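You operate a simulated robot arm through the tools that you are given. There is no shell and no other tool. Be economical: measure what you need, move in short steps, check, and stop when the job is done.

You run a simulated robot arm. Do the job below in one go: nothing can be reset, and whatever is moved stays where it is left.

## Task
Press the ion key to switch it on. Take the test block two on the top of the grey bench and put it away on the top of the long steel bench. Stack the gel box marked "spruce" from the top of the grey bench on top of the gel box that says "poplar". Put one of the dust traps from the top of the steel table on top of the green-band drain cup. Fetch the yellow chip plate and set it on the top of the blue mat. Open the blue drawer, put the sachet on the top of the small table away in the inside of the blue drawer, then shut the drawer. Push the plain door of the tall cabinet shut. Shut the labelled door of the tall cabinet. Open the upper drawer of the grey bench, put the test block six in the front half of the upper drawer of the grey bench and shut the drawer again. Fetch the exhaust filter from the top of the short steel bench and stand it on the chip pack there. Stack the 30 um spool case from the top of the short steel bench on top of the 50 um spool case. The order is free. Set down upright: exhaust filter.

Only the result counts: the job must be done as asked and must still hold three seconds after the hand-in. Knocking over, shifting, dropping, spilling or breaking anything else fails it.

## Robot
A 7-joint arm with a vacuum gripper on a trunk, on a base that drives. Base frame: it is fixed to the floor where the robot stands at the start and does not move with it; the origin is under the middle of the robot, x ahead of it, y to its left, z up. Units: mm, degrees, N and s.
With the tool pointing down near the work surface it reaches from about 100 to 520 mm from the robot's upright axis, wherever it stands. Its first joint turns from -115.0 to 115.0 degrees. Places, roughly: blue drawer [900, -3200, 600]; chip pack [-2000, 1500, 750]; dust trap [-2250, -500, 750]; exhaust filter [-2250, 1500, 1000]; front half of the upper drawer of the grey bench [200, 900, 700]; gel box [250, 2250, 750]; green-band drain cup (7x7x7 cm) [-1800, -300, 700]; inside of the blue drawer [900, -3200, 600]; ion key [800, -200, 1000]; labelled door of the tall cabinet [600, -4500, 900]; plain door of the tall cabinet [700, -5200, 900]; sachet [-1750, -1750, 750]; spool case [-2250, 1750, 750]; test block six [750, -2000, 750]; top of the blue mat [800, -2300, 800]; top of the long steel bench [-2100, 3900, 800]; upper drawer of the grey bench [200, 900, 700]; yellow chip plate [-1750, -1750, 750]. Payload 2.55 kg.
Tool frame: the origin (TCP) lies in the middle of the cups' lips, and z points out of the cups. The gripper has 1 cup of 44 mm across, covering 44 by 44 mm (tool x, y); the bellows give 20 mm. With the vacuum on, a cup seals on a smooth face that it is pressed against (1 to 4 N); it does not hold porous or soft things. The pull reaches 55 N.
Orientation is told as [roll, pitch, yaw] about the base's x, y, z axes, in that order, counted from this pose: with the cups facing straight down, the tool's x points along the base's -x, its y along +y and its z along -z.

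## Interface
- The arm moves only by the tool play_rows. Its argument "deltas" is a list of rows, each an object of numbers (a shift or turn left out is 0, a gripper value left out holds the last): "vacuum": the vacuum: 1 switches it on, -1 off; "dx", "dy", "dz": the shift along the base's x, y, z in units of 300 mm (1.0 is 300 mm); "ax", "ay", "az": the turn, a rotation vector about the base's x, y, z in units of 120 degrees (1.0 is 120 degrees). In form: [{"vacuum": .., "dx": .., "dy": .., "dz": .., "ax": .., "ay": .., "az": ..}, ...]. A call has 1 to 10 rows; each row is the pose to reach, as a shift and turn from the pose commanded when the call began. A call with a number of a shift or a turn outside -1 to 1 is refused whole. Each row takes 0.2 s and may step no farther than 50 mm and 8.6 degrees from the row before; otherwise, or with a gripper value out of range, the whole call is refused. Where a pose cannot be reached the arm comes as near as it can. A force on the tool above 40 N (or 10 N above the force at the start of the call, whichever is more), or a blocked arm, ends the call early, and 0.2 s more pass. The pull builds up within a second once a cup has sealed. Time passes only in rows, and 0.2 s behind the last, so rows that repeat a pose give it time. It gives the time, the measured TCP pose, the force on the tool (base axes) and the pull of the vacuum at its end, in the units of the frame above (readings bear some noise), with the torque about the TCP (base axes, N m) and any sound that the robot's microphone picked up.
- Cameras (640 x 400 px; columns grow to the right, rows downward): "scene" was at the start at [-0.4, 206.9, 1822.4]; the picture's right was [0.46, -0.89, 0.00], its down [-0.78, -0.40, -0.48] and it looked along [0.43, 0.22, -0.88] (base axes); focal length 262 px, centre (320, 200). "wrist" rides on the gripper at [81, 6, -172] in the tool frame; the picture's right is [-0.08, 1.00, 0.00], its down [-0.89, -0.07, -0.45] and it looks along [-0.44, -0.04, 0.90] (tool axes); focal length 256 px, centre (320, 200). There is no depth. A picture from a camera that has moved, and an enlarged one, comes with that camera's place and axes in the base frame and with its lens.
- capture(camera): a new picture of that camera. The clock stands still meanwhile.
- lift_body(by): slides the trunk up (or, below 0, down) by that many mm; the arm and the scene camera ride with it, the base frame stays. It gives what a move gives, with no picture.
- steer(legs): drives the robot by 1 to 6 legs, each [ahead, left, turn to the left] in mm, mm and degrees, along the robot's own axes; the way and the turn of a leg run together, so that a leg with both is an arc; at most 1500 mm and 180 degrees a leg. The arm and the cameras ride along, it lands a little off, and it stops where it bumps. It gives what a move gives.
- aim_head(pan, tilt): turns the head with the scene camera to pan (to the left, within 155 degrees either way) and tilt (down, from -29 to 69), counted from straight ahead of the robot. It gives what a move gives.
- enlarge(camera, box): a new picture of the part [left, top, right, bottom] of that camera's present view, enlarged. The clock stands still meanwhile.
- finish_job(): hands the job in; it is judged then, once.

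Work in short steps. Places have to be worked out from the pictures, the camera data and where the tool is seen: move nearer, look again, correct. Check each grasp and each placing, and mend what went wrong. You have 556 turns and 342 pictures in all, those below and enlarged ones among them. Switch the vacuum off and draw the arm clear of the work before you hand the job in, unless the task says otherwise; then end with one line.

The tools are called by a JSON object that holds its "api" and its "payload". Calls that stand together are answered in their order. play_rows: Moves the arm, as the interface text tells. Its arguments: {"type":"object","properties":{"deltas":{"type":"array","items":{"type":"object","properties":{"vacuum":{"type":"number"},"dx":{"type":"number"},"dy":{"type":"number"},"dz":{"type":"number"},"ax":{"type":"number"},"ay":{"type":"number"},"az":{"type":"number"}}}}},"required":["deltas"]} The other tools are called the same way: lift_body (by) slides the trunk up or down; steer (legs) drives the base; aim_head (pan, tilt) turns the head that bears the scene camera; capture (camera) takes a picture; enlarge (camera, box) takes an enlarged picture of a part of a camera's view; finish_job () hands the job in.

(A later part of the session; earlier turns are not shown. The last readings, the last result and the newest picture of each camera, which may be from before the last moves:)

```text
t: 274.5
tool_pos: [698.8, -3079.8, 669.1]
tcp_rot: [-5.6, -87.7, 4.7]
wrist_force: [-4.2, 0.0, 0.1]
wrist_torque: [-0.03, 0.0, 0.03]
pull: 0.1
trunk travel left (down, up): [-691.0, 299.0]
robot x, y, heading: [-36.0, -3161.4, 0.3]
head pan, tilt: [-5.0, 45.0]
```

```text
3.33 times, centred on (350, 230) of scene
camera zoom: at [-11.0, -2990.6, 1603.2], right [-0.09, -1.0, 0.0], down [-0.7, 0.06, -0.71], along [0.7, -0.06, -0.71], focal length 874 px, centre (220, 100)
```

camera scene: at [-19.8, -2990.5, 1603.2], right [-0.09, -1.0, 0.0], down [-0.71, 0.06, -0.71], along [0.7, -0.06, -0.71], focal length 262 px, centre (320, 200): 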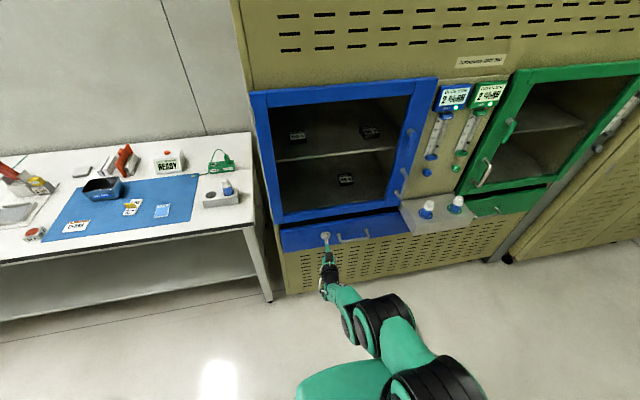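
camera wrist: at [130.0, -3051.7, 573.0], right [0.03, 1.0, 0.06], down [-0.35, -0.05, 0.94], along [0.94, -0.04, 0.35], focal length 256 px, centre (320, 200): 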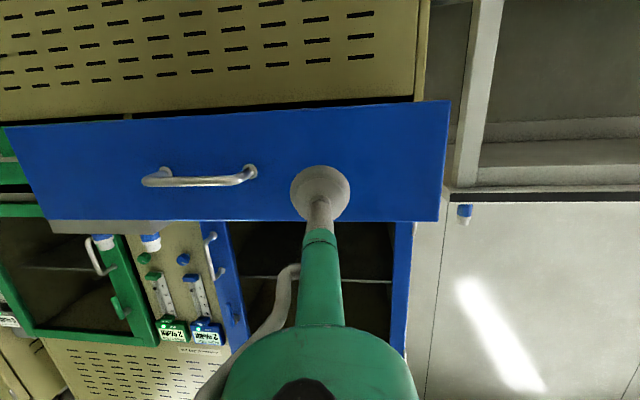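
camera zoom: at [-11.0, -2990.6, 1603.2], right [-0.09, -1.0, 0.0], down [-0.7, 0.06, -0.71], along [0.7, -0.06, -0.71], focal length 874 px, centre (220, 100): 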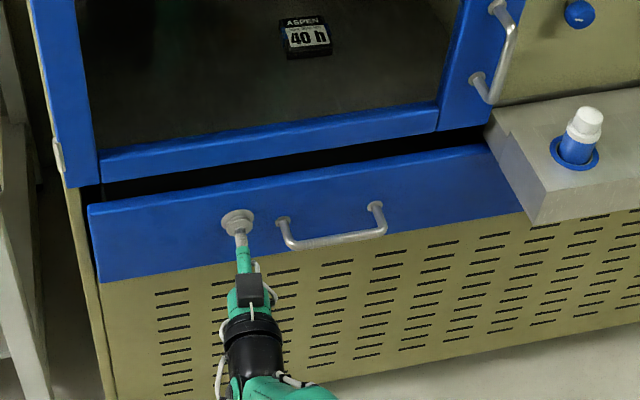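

{"api": "steer", "payload": {"legs": [[12, 0, 0]]}}

{"api": "steer", "payload": {"legs": [[-250, 0, 0]]}}

{"api": "capture", "payload": {"camera": "scene"}}

{"api": "enlarge", "payload": {"camera": "scene", "box": [270, 170, 430, 270]}}

```text
t: 275.2
tool_pos: [712.4, -3079.2, 670.6]
tcp_rot: [-5.6, -87.7, 4.7]
wrist_force: [-4.5, -0.1, 0.6]
wrist_torque: [-0.03, 0.02, 0.0]
pull: 0.0
trunk travel left (down, up): [-691.0, 299.0]
robot x, y, heading: [-20.4, -3161.7, 0.0]
head pan, tilt: [-5.0, 45.0]
```

```text
t: 277.0
tool_pos: [464.3, -3078.4, 671.9]
tcp_rot: [-5.7, -87.8, 4.9]
wrist_force: [-0.7, -0.5, -0.2]
wrist_torque: [-0.01, 0.0, 0.01]
pull: 0.1
trunk travel left (down, up): [-691.0, 299.0]
robot x, y, heading: [-272.8, -3164.1, -0.0]
head pan, tilt: [-5.0, 45.0]
```

```text
203 pictures are left
camera scene: at [-247.5, -2990.4, 1603.2], right [-0.09, -1.0, 0.0], down [-0.7, 0.06, -0.71], along [0.7, -0.06, -0.71], focal length 262 px, centre (320, 200)
```

scene: 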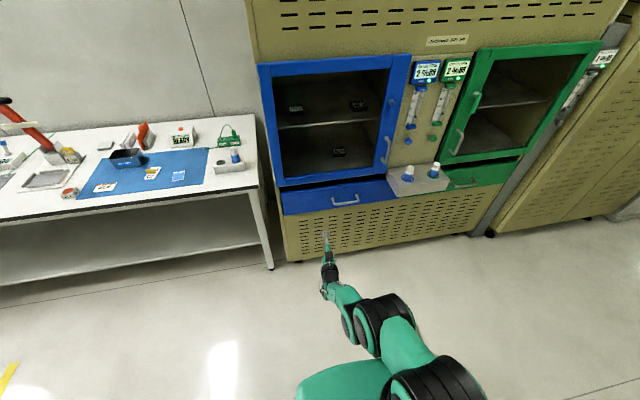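

```text
4.00 times, centred on (350, 220) of scene
camera zoom: at [-247.5, -2990.4, 1603.2], right [-0.09, -1.0, 0.0], down [-0.7, 0.06, -0.71], along [0.7, -0.06, -0.71], focal length 1049 px, centre (200, 120)
```

zoom: 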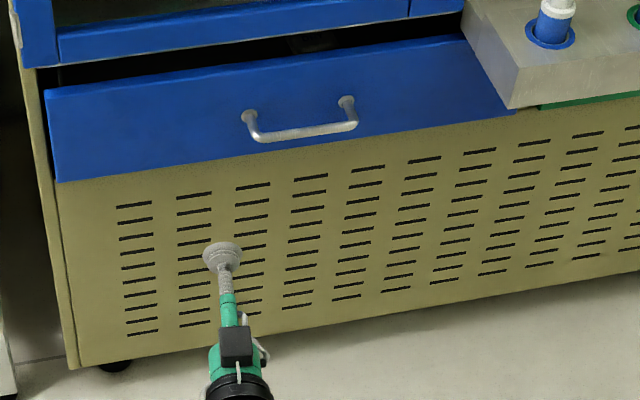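

The force stayed ~4.5 N while still moving, so I push further until it stops firmly.

{"api": "steer", "payload": {"legs": [[245, 0, 0]]}}

{"api": "steer", "payload": {"legs": [[12, 0, 0]]}}

{"api": "steer", "payload": {"legs": [[12, 0, 0]]}}

```text
t: 278.9
tool_pos: [713.7, -3077.1, 669.6]
tcp_rot: [-5.7, -87.6, 4.8]
wrist_force: [-6.3, -1.7, -1.7]
wrist_torque: [0.02, -0.12, 0.09]
pull: 0.0
trunk travel left (down, up): [-691.0, 299.0]
robot x, y, heading: [-23.4, -3161.9, 0.1]
head pan, tilt: [-5.0, 45.0]
```

```text
t: 279.7
tool_pos: [715.1, -3077.6, 665.9]
tcp_rot: [-8.7, -87.3, 7.8]
wrist_force: [-10.7, -0.8, 3.2]
wrist_torque: [-0.07, 0.1, 0.09]
pull: 0.1
trunk travel left (down, up): [-691.0, 299.0]
robot x, y, heading: [-15.9, -3160.2, 0.2]
head pan, tilt: [-5.0, 45.0]
stopped in leg 1: the force on the tool passed its limit (the readings are from after the stop); the commanded pose is now the measured one
```

```text
t: 280.4
tool_pos: [715.4, -3080.0, 660.3]
tcp_rot: [-10.1, -86.6, 9.2]
wrist_force: [-9.6, -0.3, 2.8]
wrist_torque: [-0.01, 0.06, 0.03]
pull: 0.1
trunk travel left (down, up): [-691.0, 299.0]
robot x, y, heading: [-10.3, -3160.0, 0.1]
head pan, tilt: [-5.0, 45.0]
stopped in leg 1: the force on the tool passed its limit (the readings are from after the stop); the commanded pose is now the measured one
```

The drawer is fully shut (firm at 715). Back off, point the tool down again, and go for test block six.

{"api": "steer", "payload": {"legs": [[-400, 0, 0]]}}

{"api": "play_rows", "payload": {"deltas": [{"ay": 0.07, "dx": -0.02}, {"ay": 0.14, "dx": -0.05}, {"ay": 0.21, "dx": -0.1}, {"ay": 0.28, "dx": -0.15}, {"ay": 0.35, "dx": -0.25, "dz": 0.05}, {"ay": 0.42, "dx": -0.35, "dz": 0.1}, {"ay": 0.49, "dx": -0.45, "dz": 0.15}, {"ay": 0.56, "dx": -0.55, "dz": 0.2}, {"ay": 0.63, "dx": -0.65, "dz": 0.25}, {"ay": 0.7, "dx": -0.75, "dz": 0.3}]}}

{"api": "enlarge", "payload": {"camera": "scene", "box": [230, 150, 400, 260]}}

```text
t: 282.9
tool_pos: [318.1, -3079.5, 661.5]
tcp_rot: [-9.7, -86.6, 9.0]
wrist_force: [0.0, -0.4, -0.1]
wrist_torque: [-0.01, 0.01, -0.04]
pull: 0.1
trunk travel left (down, up): [-691.0, 299.0]
robot x, y, heading: [-407.1, -3160.7, 0.3]
head pan, tilt: [-5.0, 45.0]
```

```text
t: 285.1
tool_pos: [94.1, -3082.1, 747.1]
tcp_rot: [-1.7, -2.6, 2.1]
wrist_force: [0.6, 1.9, 0.3]
wrist_torque: [-0.29, -0.08, -0.03]
pull: 0.1
out of reach, approached as far as the arm can: row 9
trunk travel left (down, up): [-691.0, 299.0]
robot x, y, heading: [-406.5, -3163.5, 0.4]
head pan, tilt: [-5.0, 45.0]
```

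```text
3.64 times, centred on (315, 205) of scene
camera zoom: at [-385.1, -2991.8, 1603.0], right [-0.08, -1.0, 0.0], down [-0.7, 0.06, -0.71], along [0.7, -0.06, -0.71], focal length 954 px, centre (338, 182)
```

zoom: 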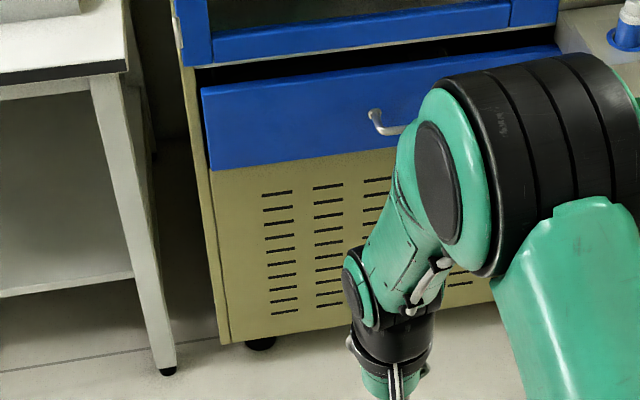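

{"api": "play_rows", "payload": {"deltas": [{"ax": 0.014, "ay": 0.022, "az": -0.017, "dz": 0.12}, {"ax": 0.014, "ay": 0.022, "az": -0.017, "dz": 0.27, "dy": -0.05}, {"ax": 0.014, "ay": 0.022, "az": -0.017, "dz": 0.42, "dx": -0.05, "dy": -0.15}, {"ax": 0.014, "ay": 0.022, "az": -0.017, "dz": 0.55, "dx": -0.1, "dy": -0.22}, {"ax": 0.014, "ay": 0.022, "az": -0.017, "dz": 0.65, "dx": -0.2, "dy": -0.25}]}}

{"api": "lift_body", "payload": {"by": 100}}

{"api": "steer", "payload": {"legs": [[0, 1170, 0], [560, 0, 0]]}}

{"api": "aim_head", "payload": {"pan": 0, "tilt": 50}}

{"api": "capture", "payload": {"camera": "scene"}}

{"api": "capture", "payload": {"camera": "wrist"}}

```text
refused: row 3 steps farther than a row can; nothing moved
```

```text
t: 286.4
tool_pos: [94.8, -3077.5, 848.4]
tcp_rot: [-0.9, -2.8, 0.6]
wrist_force: [-0.3, -0.7, 0.1]
wrist_torque: [-0.02, 0.01, -0.01]
pull: 0.0
trunk travel left (down, up): [-791.0, 199.0]
robot x, y, heading: [-403.6, -3162.5, 0.3]
head pan, tilt: [-5.0, 45.0]
```

```text
t: 295.2
tool_pos: [649.5, -1907.4, 848.3]
tcp_rot: [-0.9, -2.8, 0.2]
wrist_force: [0.5, -0.3, 0.2]
wrist_torque: [0.01, -0.01, 0.0]
pull: 0.2
trunk travel left (down, up): [-791.0, 199.0]
robot x, y, heading: [148.0, -1986.2, -0.1]
head pan, tilt: [-5.0, 45.0]
```

```text
t: 295.9
tool_pos: [649.3, -1908.5, 847.6]
tcp_rot: [-0.9, -2.7, 0.2]
wrist_force: [-0.3, 0.5, -0.2]
wrist_torque: [0.03, 0.0, -0.01]
pull: 0.0
trunk travel left (down, up): [-791.0, 199.0]
robot x, y, heading: [147.3, -1989.3, -0.0]
head pan, tilt: [0.0, 50.0]
```

```text
200 pictures are left
camera scene: at [165.3, -1811.7, 1696.3], right [0.0, -1.0, 0.0], down [-0.77, 0.0, -0.64], along [0.64, 0.0, -0.77], focal length 262 px, centre (320, 200)
```

scene: 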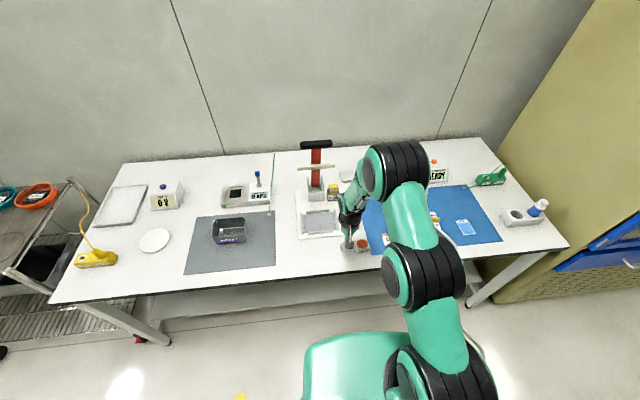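

```text
199 pictures are left
camera wrist: at [559.8, -1898.3, 1017.7], right [0.08, 1.0, -0.01], down [0.87, -0.06, 0.49], along [0.49, -0.05, -0.87], focal length 256 px, centre (320, 200)
```

wrist: 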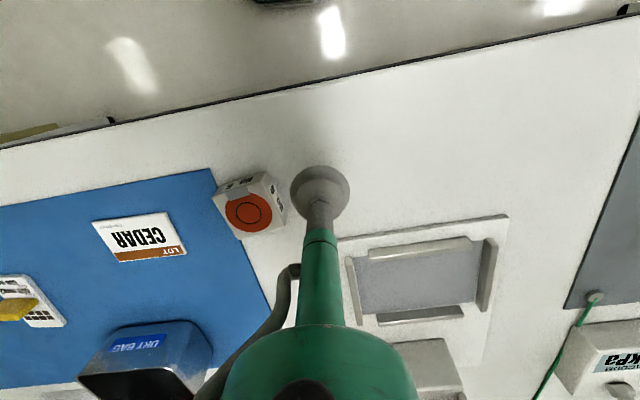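

The tool is near the block; I raise it, straighten, and move over the block (~(667,-1968)).

{"api": "play_rows", "payload": {"deltas": [{"dz": 0.13, "ax": 0.007, "ay": 0.023}, {"dz": 0.2, "ax": 0.007, "ay": 0.023, "dy": -0.08}, {"dz": 0.2, "ax": 0.007, "ay": 0.023, "dy": -0.198, "dx": 0.06}, {"dz": 0.2, "ax": 0.007, "ay": 0.023, "dy": -0.198, "dx": 0.06}]}}

{"api": "capture", "payload": {"camera": "wrist"}}

{"api": "enlarge", "payload": {"camera": "scene", "box": [310, 190, 410, 270]}}

```text
t: 296.9
tool_pos: [665.8, -1966.7, 909.0]
tcp_rot: [0.0, 0.0, 0.2]
wrist_force: [0.4, 0.4, -0.3]
wrist_torque: [-0.02, 0.0, -0.01]
pull: 0.1
trunk travel left (down, up): [-791.0, 199.0]
robot x, y, heading: [148.3, -1990.9, -0.4]
head pan, tilt: [0.0, 50.0]
```

```text
198 pictures are left
camera wrist: at [585.4, -1958.5, 1082.5], right [0.08, 1.0, 0.0], down [0.89, -0.07, 0.44], along [0.44, -0.03, -0.9], focal length 256 px, centre (320, 200)
```

wrist: 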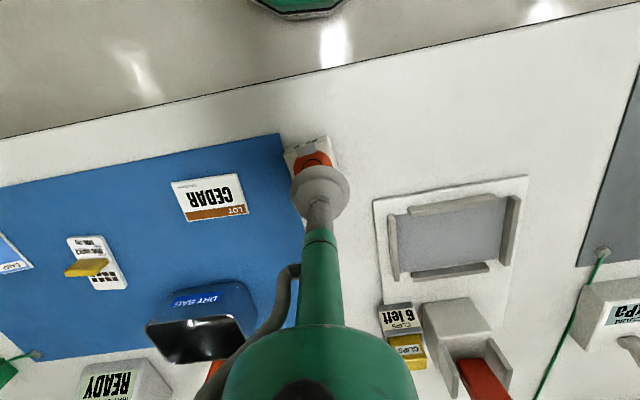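

```text
5.00 times, centred on (360, 230) of scene
camera zoom: at [164.7, -1810.8, 1696.2], right [0.0, -1.0, 0.0], down [-0.77, 0.0, -0.64], along [0.64, 0.0, -0.77], focal length 1311 px, centre (120, 50)
```

zoom: 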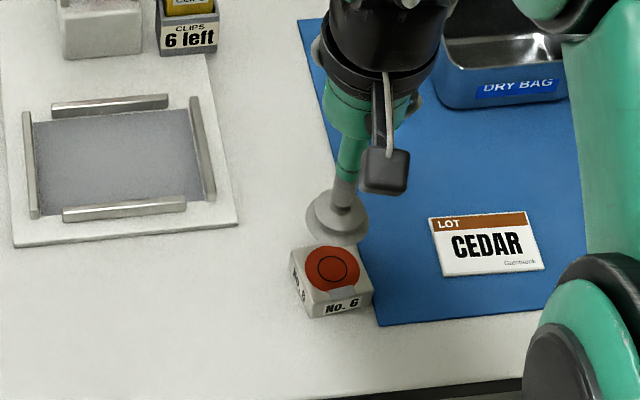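

Block top ≈(659,-1969,848). Descend with vacuum on.

{"api": "play_rows", "payload": {"deltas": [{"vacuum": 1, "dx": -0.022, "dy": -0.008, "dz": -0.1}, {"dx": -0.022, "dy": -0.008, "dz": -0.16}, {"dx": -0.022, "dy": -0.008, "dz": -0.19}, {"dx": -0.022, "dy": -0.008, "dz": -0.21}, {"dx": -0.022, "dy": -0.008, "dz": -0.23}, {"dx": -0.022, "dy": -0.008, "dz": -0.25}, {"dx": -0.022, "dy": -0.008, "dz": -0.27}]}}

```text
t: 298.5
tool_pos: [660.9, -1969.5, 826.6]
tcp_rot: [0.0, -0.1, 0.2]
wrist_force: [-0.5, 0.2, -0.8]
wrist_torque: [-0.01, 0.0, -0.03]
pull: 0.1
trunk travel left (down, up): [-791.0, 199.0]
robot x, y, heading: [149.6, -1990.5, 0.2]
head pan, tilt: [0.0, 50.0]
```

{"api": "enlarge", "payload": {"camera": "scene", "box": [310, 190, 410, 270]}}

{"api": "play_rows", "payload": {"deltas": [{"dz": -0.02}, {"dz": -0.04}, {"dz": -0.06}, {"dz": -0.075}, {"dz": -0.09}]}}

```text
5.00 times, centred on (360, 230) of scene
camera zoom: at [165.5, -1811.8, 1696.3], right [0.0, -1.0, 0.0], down [-0.77, 0.0, -0.64], along [0.64, 0.0, -0.77], focal length 1311 px, centre (120, 50)
```

zoom: 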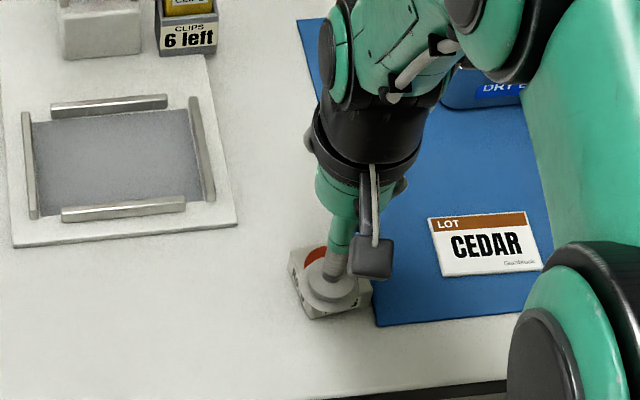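

```text
t: 299.7
tool_pos: [662.0, -1969.7, 802.5]
tcp_rot: [0.1, -0.4, 0.1]
wrist_force: [-3.1, -0.7, 19.5]
wrist_torque: [0.0, -0.1, -0.01]
pull: 0.0
trunk travel left (down, up): [-791.0, 199.0]
robot x, y, heading: [144.9, -1990.0, -0.1]
head pan, tilt: [0.0, 50.0]
```

Contact at ~815 without a seal: the cup sits too far forward. Raise, shift +x 15, -y 4, retry.

{"api": "play_rows", "payload": {"deltas": [{"dz": 0.08}, {"dz": 0.12, "dx": 0.05, "dy": -0.013}, {"dz": 0.12, "dx": 0.05, "dy": -0.013}]}}

{"api": "enlarge", "payload": {"camera": "scene", "box": [330, 220, 380, 260]}}

{"api": "enlarge", "payload": {"camera": "wrist", "box": [270, 120, 370, 220]}}

```text
t: 300.5
tool_pos: [674.6, -1973.4, 834.7]
tcp_rot: [0.1, 0.1, 0.1]
wrist_force: [0.5, 0.4, -2.3]
wrist_torque: [0.03, -0.05, 0.02]
pull: 55.1
trunk travel left (down, up): [-791.0, 199.0]
robot x, y, heading: [145.1, -1990.6, -0.2]
head pan, tilt: [0.0, 50.0]
```

```text
10.00 times, centred on (355, 240) of scene
camera zoom: at [164.6, -1811.6, 1696.2], right [0.0, -1.0, 0.0], down [-0.77, 0.0, -0.64], along [0.64, 0.0, -0.77], focal length 2623 px, centre (-30, -200)
```

zoom: 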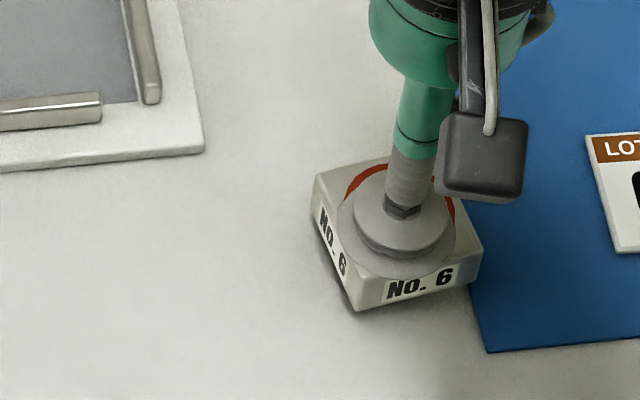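

```text
4.00 times, centred on (320, 170) of wrist
camera zoom: at [594.0, -1966.3, 1009.3], right [0.08, 1.0, 0.0], down [0.89, -0.07, 0.44], along [0.44, -0.03, -0.9], focal length 1024 px, centre (320, 320)
```

zoom: 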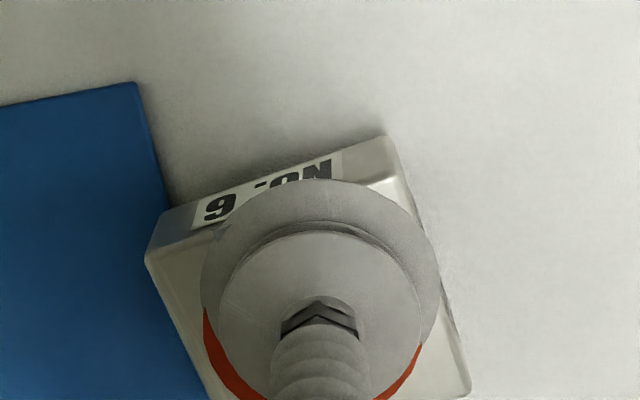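

It had sealed (block now held). I lift, and carry it to the grey bench, where I'll park it on the bench while opening the drawer.

{"api": "play_rows", "payload": {"deltas": [{"dz": 0.15}, {"dz": 0.3}, {"dz": 0.45}, {"dz": 0.5, "dx": -0.1}, {"dz": 0.5, "dx": -0.25}, {"dz": 0.5, "dx": -0.4}]}}

{"api": "steer", "payload": {"legs": [[-650, 0, 0]]}}

{"api": "capture", "payload": {"camera": "scene"}}

```text
t: 301.9
tool_pos: [553.9, -1972.7, 986.8]
tcp_rot: [0.0, -0.1, 0.2]
wrist_force: [-1.1, 0.1, -1.5]
wrist_torque: [0.0, -0.09, 0.06]
pull: 55.0
trunk travel left (down, up): [-791.0, 199.0]
robot x, y, heading: [147.5, -1990.7, -0.0]
head pan, tilt: [0.0, 50.0]
```

```text
t: 305.4
tool_pos: [-78.5, -1973.8, 987.1]
tcp_rot: [0.1, 0.0, -0.4]
wrist_force: [-0.4, -0.1, -1.3]
wrist_torque: [-0.05, -0.06, 0.04]
pull: 55.1
trunk travel left (down, up): [-791.0, 199.0]
robot x, y, heading: [-487.6, -1983.4, -0.3]
head pan, tilt: [0.0, 50.0]
```

```text
193 pictures are left
camera scene: at [-468.5, -1808.5, 1696.3], right [-0.01, -1.0, 0.0], down [-0.77, 0.01, -0.64], along [0.64, -0.01, -0.77], focal length 262 px, centre (320, 200)
```

scene: 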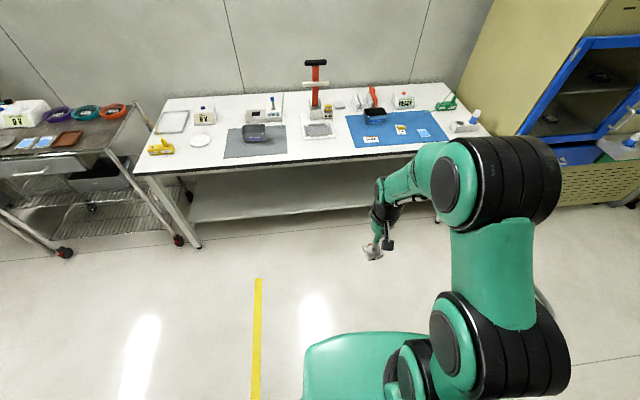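

{"api": "steer", "payload": {"legs": [[0, 1440, 0.3], [0, 1440, 0]]}}

{"api": "aim_head", "payload": {"pan": 0, "tilt": 40}}

{"api": "capture", "payload": {"camera": "scene"}}

{"api": "capture", "payload": {"camera": "wrist"}}

```text
t: 319.2
tool_pos: [-91.6, 890.7, 985.6]
tcp_rot: [-0.2, 0.1, 0.6]
wrist_force: [-1.1, 1.1, -2.1]
wrist_torque: [0.01, -0.01, 0.03]
pull: 54.8
trunk travel left (down, up): [-791.0, 199.0]
robot x, y, heading: [-506.8, 873.4, 0.2]
head pan, tilt: [0.0, 50.0]
```

```text
t: 320.0
tool_pos: [-92.1, 892.8, 985.8]
tcp_rot: [0.1, 0.1, 0.5]
wrist_force: [0.1, -0.1, -1.7]
wrist_torque: [-0.02, -0.03, 0.03]
pull: 54.6
trunk travel left (down, up): [-791.0, 199.0]
robot x, y, heading: [-499.1, 877.4, 0.5]
head pan, tilt: [0.0, 40.0]
```

```text
192 pictures are left
camera scene: at [-475.3, 1050.9, 1710.4], right [0.0, -1.0, 0.0], down [-0.64, 0.0, -0.77], along [0.77, 0.0, -0.64], focal length 262 px, centre (320, 200)
```

scene: 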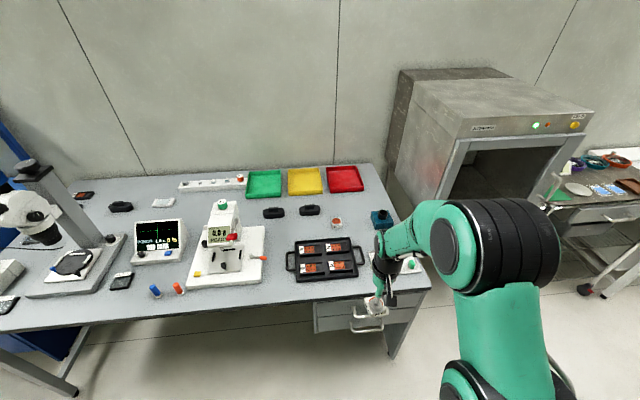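

```text
191 pictures are left
camera wrist: at [-173.4, 898.1, 1159.7], right [0.07, 1.0, 0.0], down [0.89, -0.06, 0.44], along [0.44, -0.03, -0.9], focal length 256 px, centre (320, 200)
```

wrist: 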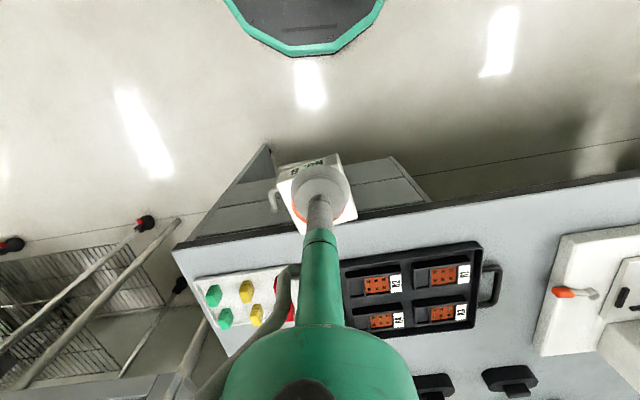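

{"api": "enlarge", "payload": {"camera": "scene", "box": [270, 190, 450, 370]}}

{"api": "enlarge", "payload": {"camera": "scene", "box": [40, 150, 380, 320]}}

```text
2.22 times, centred on (360, 280) of scene
camera zoom: at [-475.3, 1050.9, 1710.4], right [0.0, -1.0, 0.0], down [-0.64, 0.0, -0.77], along [0.77, 0.0, -0.64], focal length 583 px, centre (231, 22)
```

zoom: 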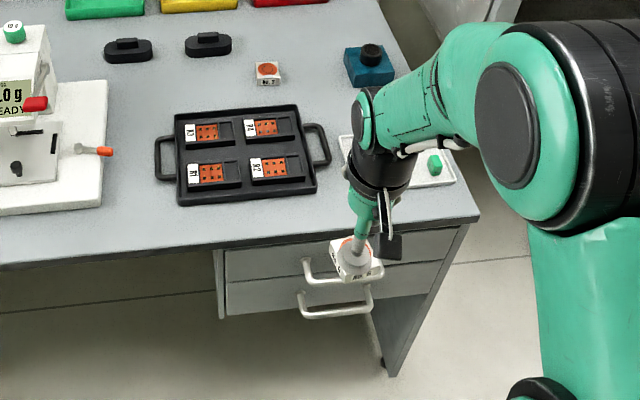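

```text
1.88 times, centred on (210, 235) of scene
camera zoom: at [-475.3, 1050.9, 1710.4], right [0.0, -1.0, 0.0], down [-0.64, 0.0, -0.77], along [0.77, 0.0, -0.64], focal length 494 px, centre (527, 134)
```

zoom: 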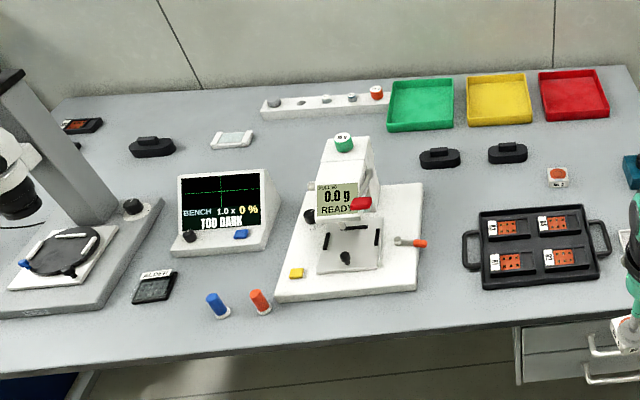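

Test block two and the drawers are visible. I park block six on the free strip at the bench's front, about (105,1215).

{"api": "steer", "payload": {"legs": [[0, 322, -0.4], [195, 0, 0]]}}

{"api": "capture", "payload": {"camera": "wrist"}}

{"api": "aim_head", "payload": {"pan": -5, "tilt": 55}}

{"api": "capture", "payload": {"camera": "scene"}}

```text
t: 323.3
tool_pos: [100.8, 1215.5, 985.5]
tcp_rot: [0.0, 0.2, 0.3]
wrist_force: [-0.3, 0.0, -1.6]
wrist_torque: [0.02, -0.01, 0.03]
pull: 55.2
trunk travel left (down, up): [-791.0, 199.0]
robot x, y, heading: [-313.4, 1194.6, -0.2]
head pan, tilt: [0.0, 40.0]
```

```text
188 pictures are left
camera wrist: at [19.6, 1222.4, 1159.5], right [0.07, 1.0, 0.0], down [0.89, -0.07, 0.44], along [0.44, -0.03, -0.9], focal length 256 px, centre (320, 200)
```

wrist: 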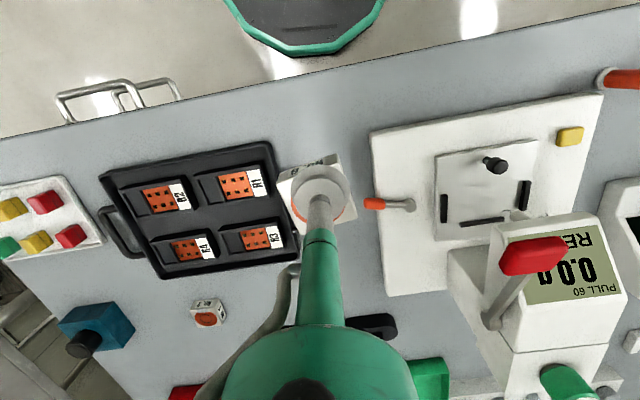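

```text
t: 324.1
tool_pos: [97.9, 1216.6, 985.8]
tcp_rot: [0.0, 0.1, 0.2]
wrist_force: [0.4, 0.3, -1.9]
wrist_torque: [-0.01, -0.03, 0.04]
pull: 55.0
trunk travel left (down, up): [-791.0, 199.0]
robot x, y, heading: [-309.5, 1199.4, 0.1]
head pan, tilt: [-5.0, 55.0]
```

```text
187 pictures are left
camera scene: at [-296.0, 1369.9, 1689.8], right [-0.09, -1.0, 0.0], down [-0.82, 0.07, -0.57], along [0.57, -0.05, -0.82], focal length 262 px, centre (320, 200)
```

scene: 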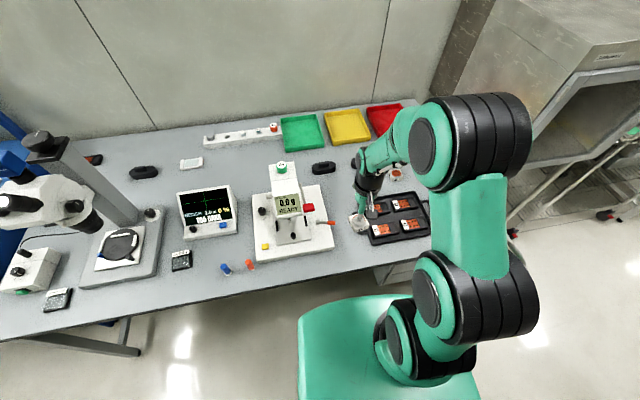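

Clear spot below. Lower.

{"api": "lift_body", "payload": {"by": -150}}

{"api": "play_rows", "payload": {"deltas": [{"dz": -0.08}, {"dz": -0.12}, {"dz": -0.15}, {"dz": -0.17}, {"dz": -0.19}, {"dz": -0.21}, {"dz": -0.23}, {"dz": -0.25}]}}

```text
t: 325.8
tool_pos: [99.6, 1217.3, 836.2]
tcp_rot: [-0.1, 0.1, 0.2]
wrist_force: [-0.1, 0.1, -0.9]
wrist_torque: [0.0, 0.0, -0.01]
pull: 54.9
trunk travel left (down, up): [-641.0, 349.0]
robot x, y, heading: [-310.1, 1203.5, 0.3]
head pan, tilt: [-5.0, 55.0]
```

```text
t: 326.2
tool_pos: [101.4, 1215.5, 821.0]
tcp_rot: [0.0, -0.4, 0.3]
wrist_force: [-4.6, 0.4, 10.4]
wrist_torque: [-0.12, 0.02, -0.04]
pull: 55.1
trunk travel left (down, up): [-641.0, 349.0]
robot x, y, heading: [-307.6, 1197.9, -0.1]
head pan, tilt: [-5.0, 55.0]
stopped in row 2: the force on the tool passed its limit (the readings are from after the stop); the commanded pose is now the measured one
```

Contact already at 821; check what it rests on.

{"api": "enlarge", "payload": {"camera": "scene", "box": [300, 160, 440, 280]}}

{"api": "enlarge", "payload": {"camera": "wrist", "box": [220, 90, 420, 230]}}

```text
3.33 times, centred on (370, 220) of scene
camera zoom: at [-296.7, 1369.9, 1540.0], right [-0.09, -1.0, 0.0], down [-0.82, 0.07, -0.57], along [0.57, -0.05, -0.82], focal length 874 px, centre (153, 133)
```

zoom: 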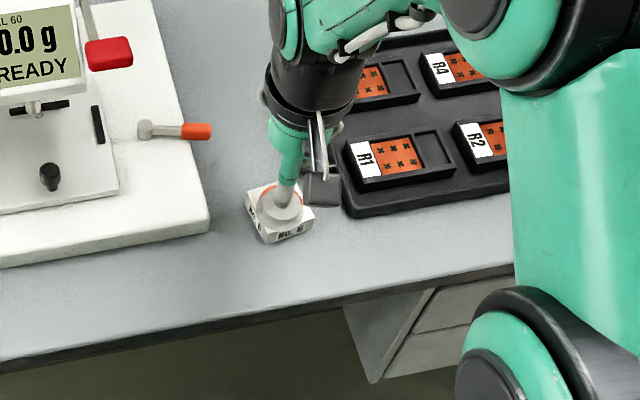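

```text
2.86 times, centred on (320, 160) of wrist
camera zoom: at [20.1, 1222.5, 995.2], right [0.07, 1.0, 0.0], down [0.89, -0.07, 0.45], along [0.45, -0.03, -0.89], focal length 731 px, centre (320, 314)
```

zoom: 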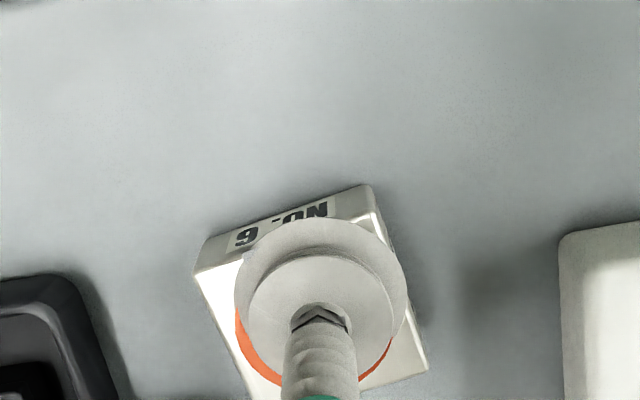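

It rests on the bench. Release and rise.

{"api": "play_rows", "payload": {"deltas": [{"vacuum": -1, "dz": 0.01}, {"dz": 0.01}, {"dz": 0.01}, {"dz": 0.01}, {"dz": 0.01}, {"dz": 0.05}, {"dz": 0.15}, {"dz": 0.3}, {"dz": 0.4}]}}

{"api": "steer", "payload": {"legs": [[-350, 0, 0], [0, -320, 0]]}}

{"api": "aim_head", "payload": {"pan": 0, "tilt": 40}}

{"api": "capture", "payload": {"camera": "scene"}}

```text
t: 328.2
tool_pos: [103.1, 1216.8, 942.5]
tcp_rot: [0.0, -0.3, 0.3]
wrist_force: [0.3, -0.7, 0.3]
wrist_torque: [0.0, 0.0, 0.03]
pull: 0.0
trunk travel left (down, up): [-641.0, 349.0]
robot x, y, heading: [-309.1, 1199.2, 0.3]
head pan, tilt: [-5.0, 55.0]
```

```text
t: 332.2
tool_pos: [-241.0, 899.3, 941.7]
tcp_rot: [-0.1, -0.2, 1.0]
wrist_force: [-0.2, -0.5, 0.3]
wrist_torque: [0.0, 0.03, -0.01]
pull: 0.0
trunk travel left (down, up): [-641.0, 349.0]
robot x, y, heading: [-653.2, 879.3, 0.7]
head pan, tilt: [-5.0, 55.0]
```

```text
t: 333.0
tool_pos: [-241.5, 899.7, 942.2]
tcp_rot: [0.1, -0.2, 1.0]
wrist_force: [-0.2, -0.4, -0.9]
wrist_torque: [-0.02, 0.0, 0.02]
pull: 0.1
trunk travel left (down, up): [-641.0, 349.0]
robot x, y, heading: [-653.8, 875.9, 0.9]
head pan, tilt: [0.0, 40.0]
```

```text
184 pictures are left
camera scene: at [-628.6, 1054.6, 1560.4], right [0.01, -1.0, 0.0], down [-0.64, -0.01, -0.77], along [0.77, 0.01, -0.64], focal length 262 px, centre (320, 200)
```

scene: 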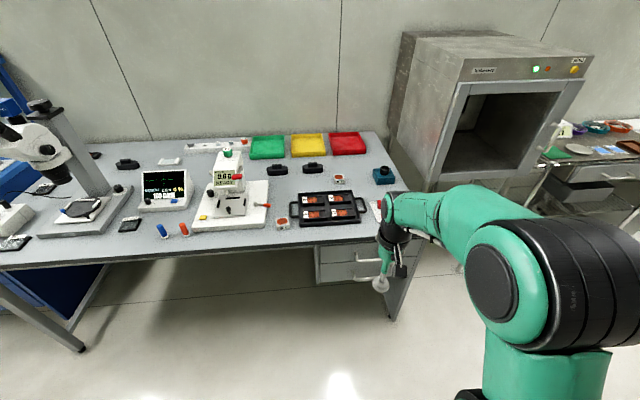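

{"api": "enlarge", "payload": {"camera": "scene", "box": [300, 220, 420, 320]}}

```text
4.00 times, centred on (360, 270) of scene
camera zoom: at [-628.6, 1054.6, 1560.4], right [0.01, -1.0, 0.0], down [-0.64, -0.01, -0.77], along [0.77, 0.01, -0.64], focal length 1049 px, centre (160, -80)
```

zoom: 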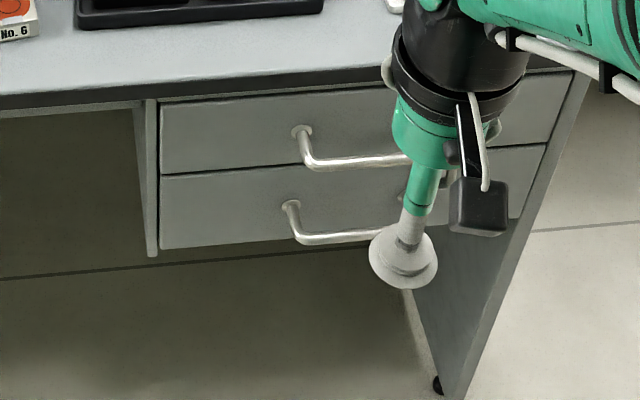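

Upper drawer: z≈658–768, face x≈45, y≈650–1064, handle y≈800–915. I'll suck on the clean left part (y≈995, z≈713). Back off, raise the trunk and level the tool.

{"api": "steer", "payload": {"legs": [[-150, 0, -0.9]]}}

{"api": "lift_body", "payload": {"by": 110}}

{"api": "play_rows", "payload": {"deltas": [{"dz": -0.15, "dx": 0.04}, {"dz": -0.3, "dx": 0.08}, {"dz": -0.45, "dx": 0.12}, {"dz": -0.6, "dx": 0.16}, {"dz": -0.75, "dx": 0.2}, {"dz": -0.88, "dx": 0.24}]}}

{"api": "play_rows", "payload": {"deltas": [{"ay": -0.07, "dx": 0.1, "dz": -0.05}, {"ay": -0.14, "dx": 0.2, "dz": -0.1}, {"ay": -0.21, "dx": 0.3, "dz": -0.15}, {"ay": -0.28, "dx": 0.4, "dz": -0.2}, {"ay": -0.35, "dx": 0.5, "dz": -0.25}, {"ay": -0.42, "dx": 0.6, "dz": -0.3}, {"ay": -0.49, "dx": 0.65, "dz": -0.3}, {"ay": -0.56, "dx": 0.7, "dz": -0.3}, {"ay": -0.63, "dx": 0.73, "dz": -0.3}, {"ay": -0.7, "dx": 0.75, "dz": -0.3}]}}

{"api": "capture", "payload": {"camera": "wrist"}}

```text
t: 334.4
tool_pos: [-394.4, 891.2, 942.5]
tcp_rot: [0.0, -0.4, 0.2]
wrist_force: [-0.7, 0.1, 0.6]
wrist_torque: [0.02, -0.02, -0.03]
pull: 0.1
trunk travel left (down, up): [-641.0, 349.0]
robot x, y, heading: [-809.1, 875.4, -0.1]
head pan, tilt: [0.0, 40.0]
```

```text
t: 335.8
tool_pos: [-393.8, 892.8, 1052.0]
tcp_rot: [0.0, -0.3, 0.2]
wrist_force: [-0.5, 0.3, 0.9]
wrist_torque: [0.0, -0.01, -0.02]
pull: 0.1
trunk travel left (down, up): [-751.0, 239.0]
robot x, y, heading: [-805.1, 875.4, -0.1]
head pan, tilt: [0.0, 40.0]
```

```text
t: 337.2
tool_pos: [-321.3, 891.9, 787.8]
tcp_rot: [0.0, -0.3, 0.1]
wrist_force: [0.3, 0.6, -0.1]
wrist_torque: [-0.01, 0.02, 0.01]
pull: 0.0
trunk travel left (down, up): [-751.0, 239.0]
robot x, y, heading: [-804.3, 875.5, 0.3]
head pan, tilt: [0.0, 40.0]
```

```text
t: 339.4
tool_pos: [-96.7, 891.7, 698.4]
tcp_rot: [-1.7, -84.5, 1.7]
wrist_force: [0.5, 0.2, -0.1]
wrist_torque: [-0.03, 0.06, 0.01]
pull: 0.0
out of reach, approached as far as the arm can: row 4, 5
trunk travel left (down, up): [-751.0, 239.0]
robot x, y, heading: [-805.6, 881.4, 0.1]
head pan, tilt: [0.0, 40.0]
```

```text
182 pictures are left
camera wrist: at [-277.2, 898.6, 635.8], right [0.01, 1.0, 0.08], down [-0.36, -0.07, 0.93], along [0.93, -0.03, 0.36], focal length 256 px, centre (320, 200)
```

wrist: 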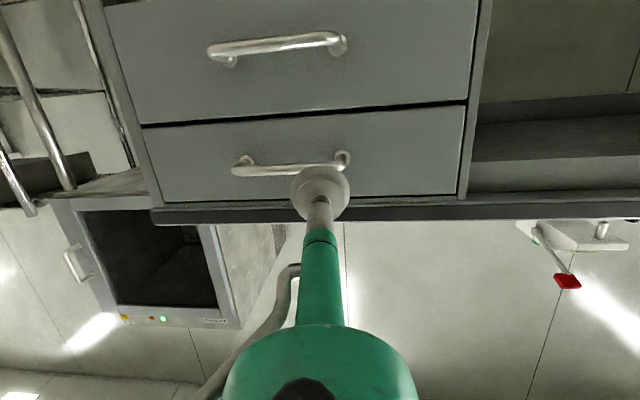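

Excellent: level tool at z≈698, matching the drawer's mid height (643–753). Shift left 112 and approach.

{"api": "steer", "payload": {"legs": [[0, 112, 0], [110, 0, 0]]}}

{"api": "play_rows", "payload": {"deltas": [{"vacuum": 1}]}}

{"api": "capture", "payload": {"camera": "wrist"}}

{"api": "steer", "payload": {"legs": [[14, 0, 0]]}}

```text
t: 341.4
tool_pos: [12.4, 1004.6, 696.6]
tcp_rot: [-1.7, -84.2, 1.8]
wrist_force: [-0.2, 0.4, -0.3]
wrist_torque: [-0.01, -0.04, 0.0]
pull: 0.0
trunk travel left (down, up): [-751.0, 239.0]
robot x, y, heading: [-691.2, 988.7, 0.2]
head pan, tilt: [0.0, 40.0]
```

```text
t: 341.8
tool_pos: [13.1, 1006.7, 696.5]
tcp_rot: [-1.7, -84.2, 1.7]
wrist_force: [0.6, 0.6, -0.3]
wrist_torque: [0.01, -0.05, -0.04]
pull: 0.0
trunk travel left (down, up): [-751.0, 239.0]
robot x, y, heading: [-695.6, 989.9, -0.0]
head pan, tilt: [0.0, 40.0]
```

```text
181 pictures are left
camera wrist: at [-167.3, 1012.2, 634.9], right [0.01, 1.0, 0.08], down [-0.35, -0.07, 0.93], along [0.94, -0.03, 0.35], focal length 256 px, centre (320, 200)
```

wrist: 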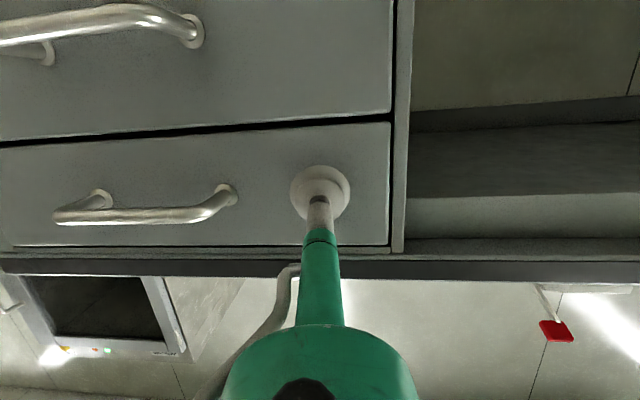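

```text
t: 342.6
tool_pos: [26.2, 1006.6, 696.7]
tcp_rot: [-1.8, -84.2, 1.8]
wrist_force: [0.3, -0.3, 0.2]
wrist_torque: [-0.02, 0.0, 0.01]
pull: 0.0
trunk travel left (down, up): [-751.0, 239.0]
robot x, y, heading: [-680.8, 988.4, -0.0]
head pan, tilt: [0.0, 40.0]
```

Creep further until contact.

{"api": "steer", "payload": {"legs": [[10, 0, 0]]}}

{"api": "steer", "payload": {"legs": [[8, 0, 0]]}}

```text
t: 343.3
tool_pos: [34.9, 1003.4, 692.8]
tcp_rot: [-1.8, -83.9, 1.8]
wrist_force: [1.0, -5.4, -5.6]
wrist_torque: [-0.43, -0.78, 0.84]
pull: 55.0
trunk travel left (down, up): [-751.0, 239.0]
robot x, y, heading: [-669.1, 988.8, -0.2]
head pan, tilt: [0.0, 40.0]
```

```text
t: 344.1
tool_pos: [42.0, 1004.0, 692.8]
tcp_rot: [-2.0, -83.9, 1.9]
wrist_force: [-2.1, -1.6, -4.6]
wrist_torque: [-0.38, -0.68, 0.74]
pull: 54.7
trunk travel left (down, up): [-751.0, 239.0]
robot x, y, heading: [-663.5, 988.2, -0.2]
head pan, tilt: [0.0, 40.0]
```

Sealed. Pull out the drawer by backing up.

{"api": "steer", "payload": {"legs": [[-60, 0, 0], [-90, 0, 0]]}}

{"api": "steer", "payload": {"legs": [[-80, 0, 0]]}}

{"api": "capture", "payload": {"camera": "scene"}}

```text
t: 345.7
tool_pos: [-107.3, 1002.8, 694.5]
tcp_rot: [-0.7, -84.0, 0.5]
wrist_force: [5.8, -18.1, 0.8]
wrist_torque: [0.14, -0.17, 0.46]
pull: 54.9
trunk travel left (down, up): [-751.0, 239.0]
robot x, y, heading: [-810.5, 984.0, -0.2]
head pan, tilt: [0.0, 40.0]
```

```text
t: 346.8
tool_pos: [-186.3, 1002.2, 695.1]
tcp_rot: [0.1, -84.0, -0.5]
wrist_force: [4.7, -18.3, 1.1]
wrist_torque: [0.07, -0.11, 0.13]
pull: 54.9
trunk travel left (down, up): [-751.0, 239.0]
robot x, y, heading: [-892.7, 989.3, -0.2]
head pan, tilt: [0.0, 40.0]
```

```text
180 pictures are left
camera scene: at [-866.7, 1164.1, 1670.7], right [0.0, -1.0, 0.0], down [-0.64, 0.0, -0.77], along [0.77, 0.0, -0.64], focal length 262 px, centre (320, 200)
```

scene: 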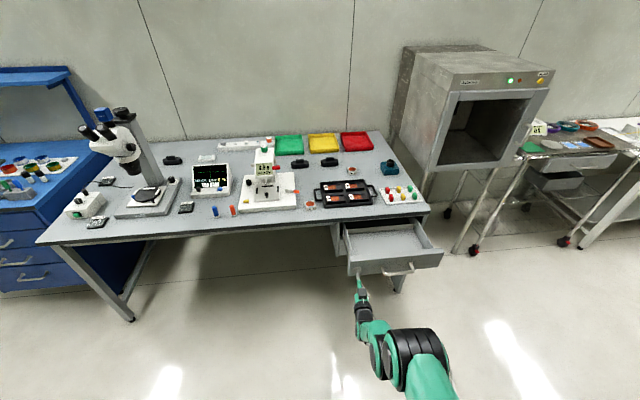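

Drawer open ~225 mm. Release and back off, tool down.

{"api": "play_rows", "payload": {"deltas": [{"vacuum": -1}, {}, {}, {}, {}]}}

{"api": "steer", "payload": {"legs": [[-250, 0, 0]]}}

{"api": "play_rows", "payload": {"deltas": [{"ay": 0.07, "dx": -0.02}, {"ay": 0.14, "dx": -0.05}, {"ay": 0.21, "dx": -0.1}, {"ay": 0.28, "dx": -0.15}, {"ay": 0.35, "dx": -0.25, "dz": 0.05}, {"ay": 0.42, "dx": -0.35, "dz": 0.1}, {"ay": 0.49, "dx": -0.45, "dz": 0.15}, {"ay": 0.56, "dx": -0.55, "dz": 0.2}, {"ay": 0.63, "dx": -0.65, "dz": 0.25}, {"ay": 0.7, "dx": -0.75, "dz": 0.3}]}}

{"api": "enlarge", "payload": {"camera": "scene", "box": [290, 170, 450, 290]}}

```text
t: 348.0
tool_pos: [-186.5, 1002.7, 695.7]
tcp_rot: [-0.8, -83.9, 0.4]
wrist_force: [0.2, -0.4, 0.2]
wrist_torque: [0.02, 0.06, 0.0]
pull: 0.1
trunk travel left (down, up): [-751.0, 239.0]
robot x, y, heading: [-895.4, 989.0, -0.0]
head pan, tilt: [0.0, 40.0]
```

```text
t: 349.8
tool_pos: [-436.2, 1000.6, 696.2]
tcp_rot: [-0.6, -84.1, 0.1]
wrist_force: [-0.2, -0.2, -0.6]
wrist_torque: [0.03, -0.04, 0.04]
pull: 0.0
trunk travel left (down, up): [-751.0, 239.0]
robot x, y, heading: [-1143.9, 991.7, -0.3]
head pan, tilt: [0.0, 40.0]
```

```text
t: 352.0
tool_pos: [-662.4, 1001.7, 785.3]
tcp_rot: [-0.1, 0.2, -0.7]
wrist_force: [-1.4, -1.9, 0.1]
wrist_torque: [0.19, -0.02, 0.0]
pull: 0.0
out of reach, approached as far as the arm can: row 9
trunk travel left (down, up): [-751.0, 239.0]
robot x, y, heading: [-1150.2, 989.6, -0.2]
head pan, tilt: [0.0, 40.0]
```

```text
3.33 times, centred on (370, 230) of scene
camera zoom: at [-1116.8, 1167.1, 1670.4], right [0.0, -1.0, 0.0], down [-0.64, 0.0, -0.77], along [0.77, 0.0, -0.64], focal length 874 px, centre (153, 100)
```

zoom: 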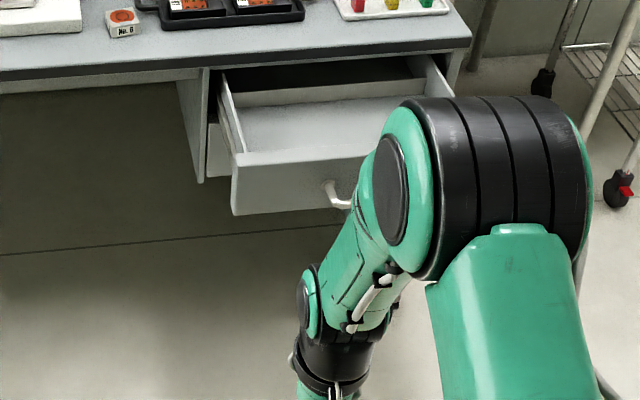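

The drawer's front compartment ends at a divider. Now fetch block six from the bench: raise the arm and approach from further left to stay clear of the drawer.

{"api": "play_rows", "payload": {"deltas": [{"dz": 0.15}, {"dz": 0.3, "dx": -0.05}, {"dz": 0.44, "dx": -0.1}, {"dz": 0.57, "dx": -0.18}, {"dz": 0.66, "dx": -0.27}]}}

{"api": "steer", "payload": {"legs": [[400, 300, 0.2], [445, 0, 0]]}}

{"api": "aim_head", "payload": {"pan": -10, "tilt": 55}}

{"api": "capture", "payload": {"camera": "scene"}}

{"api": "capture", "payload": {"camera": "wrist"}}

```text
t: 353.2
tool_pos: [-743.2, 999.5, 983.5]
tcp_rot: [-0.6, 0.0, 0.0]
wrist_force: [0.7, -0.5, -0.8]
wrist_torque: [0.02, -0.04, 0.01]
pull: 0.0
trunk travel left (down, up): [-751.0, 239.0]
robot x, y, heading: [-1142.5, 986.9, -0.2]
head pan, tilt: [0.0, 40.0]
```

```text
t: 358.4
tool_pos: [99.3, 1293.8, 981.9]
tcp_rot: [-0.5, 0.0, 0.1]
wrist_force: [0.5, 0.0, 0.9]
wrist_torque: [-0.01, 0.03, -0.01]
pull: 0.1
trunk travel left (down, up): [-751.0, 239.0]
robot x, y, heading: [-302.7, 1284.5, -0.4]
head pan, tilt: [0.0, 40.0]
```

```text
t: 359.2
tool_pos: [99.9, 1295.0, 984.0]
tcp_rot: [-0.6, 0.0, 0.1]
wrist_force: [0.4, 0.3, 0.5]
wrist_torque: [0.0, -0.01, -0.01]
pull: 0.0
trunk travel left (down, up): [-751.0, 239.0]
robot x, y, heading: [-303.0, 1284.2, -0.3]
head pan, tilt: [-10.0, 55.0]
```

```text
178 pictures are left
camera scene: at [-289.0, 1449.2, 1649.8], right [-0.18, -0.98, 0.0], down [-0.81, 0.14, -0.57], along [0.57, -0.1, -0.82], focal length 262 px, centre (320, 200)
```

scene: 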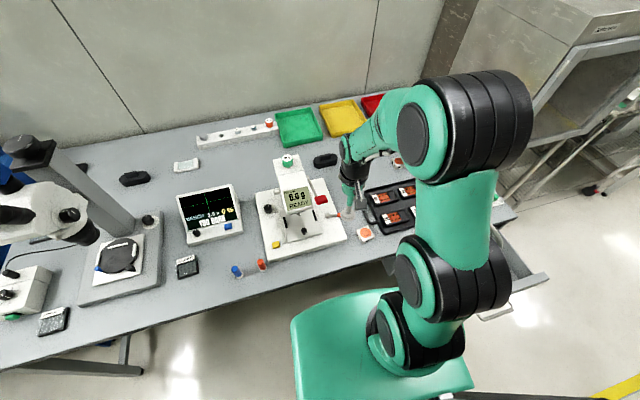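

```text
177 pictures are left
camera wrist: at [18.9, 1303.3, 1156.1], right [0.08, 1.0, -0.01], down [0.89, -0.06, 0.45], along [0.44, -0.04, -0.89], focal length 256 px, centre (320, 200)
```

wrist: 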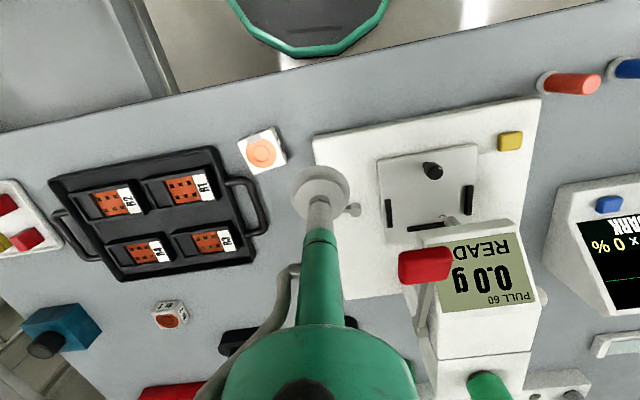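

Block six top at about (107,1214,820). Move over it.

{"api": "play_rows", "payload": {"deltas": [{"dy": -0.13}, {"dy": -0.27, "dx": 0.024}, {"dy": -0.27, "dx": 0.024, "dz": -0.15}, {"dy": -0.27, "dx": 0.024, "dz": -0.3}, {"dy": -0.27, "dx": 0.024, "dz": -0.42}, {"dy": -0.27, "dx": 0.024, "dz": -0.42}]}}

{"api": "enlarge", "payload": {"camera": "wrist", "box": [270, 110, 370, 220]}}

{"api": "enlarge", "payload": {"camera": "scene", "box": [330, 200, 400, 250]}}

```text
t: 360.6
tool_pos: [106.2, 1214.1, 857.1]
tcp_rot: [-0.5, -0.1, 0.1]
wrist_force: [0.5, -0.3, 1.1]
wrist_torque: [0.03, -0.03, 0.0]
pull: 0.1
trunk travel left (down, up): [-751.0, 239.0]
robot x, y, heading: [-303.6, 1285.7, -0.4]
head pan, tilt: [-10.0, 55.0]
```

```text
3.64 times, centred on (320, 165) of wrist
camera zoom: at [25.0, 1223.8, 1030.7], right [0.08, 1.0, -0.01], down [0.89, -0.06, 0.45], along [0.45, -0.04, -0.89], focal length 931 px, centre (320, 327)
```

zoom: 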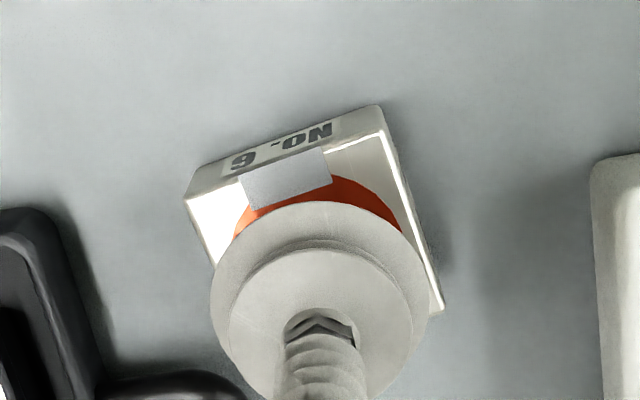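

```text
8.00 times, centred on (365, 225) of scene
camera zoom: at [-289.7, 1449.2, 1649.8], right [-0.18, -0.98, 0.0], down [-0.81, 0.14, -0.57], along [0.56, -0.1, -0.82], focal length 2098 px, centre (-40, 0)
```

zoom: 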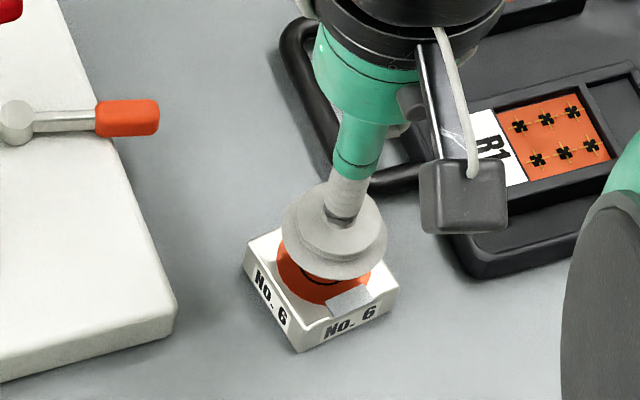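

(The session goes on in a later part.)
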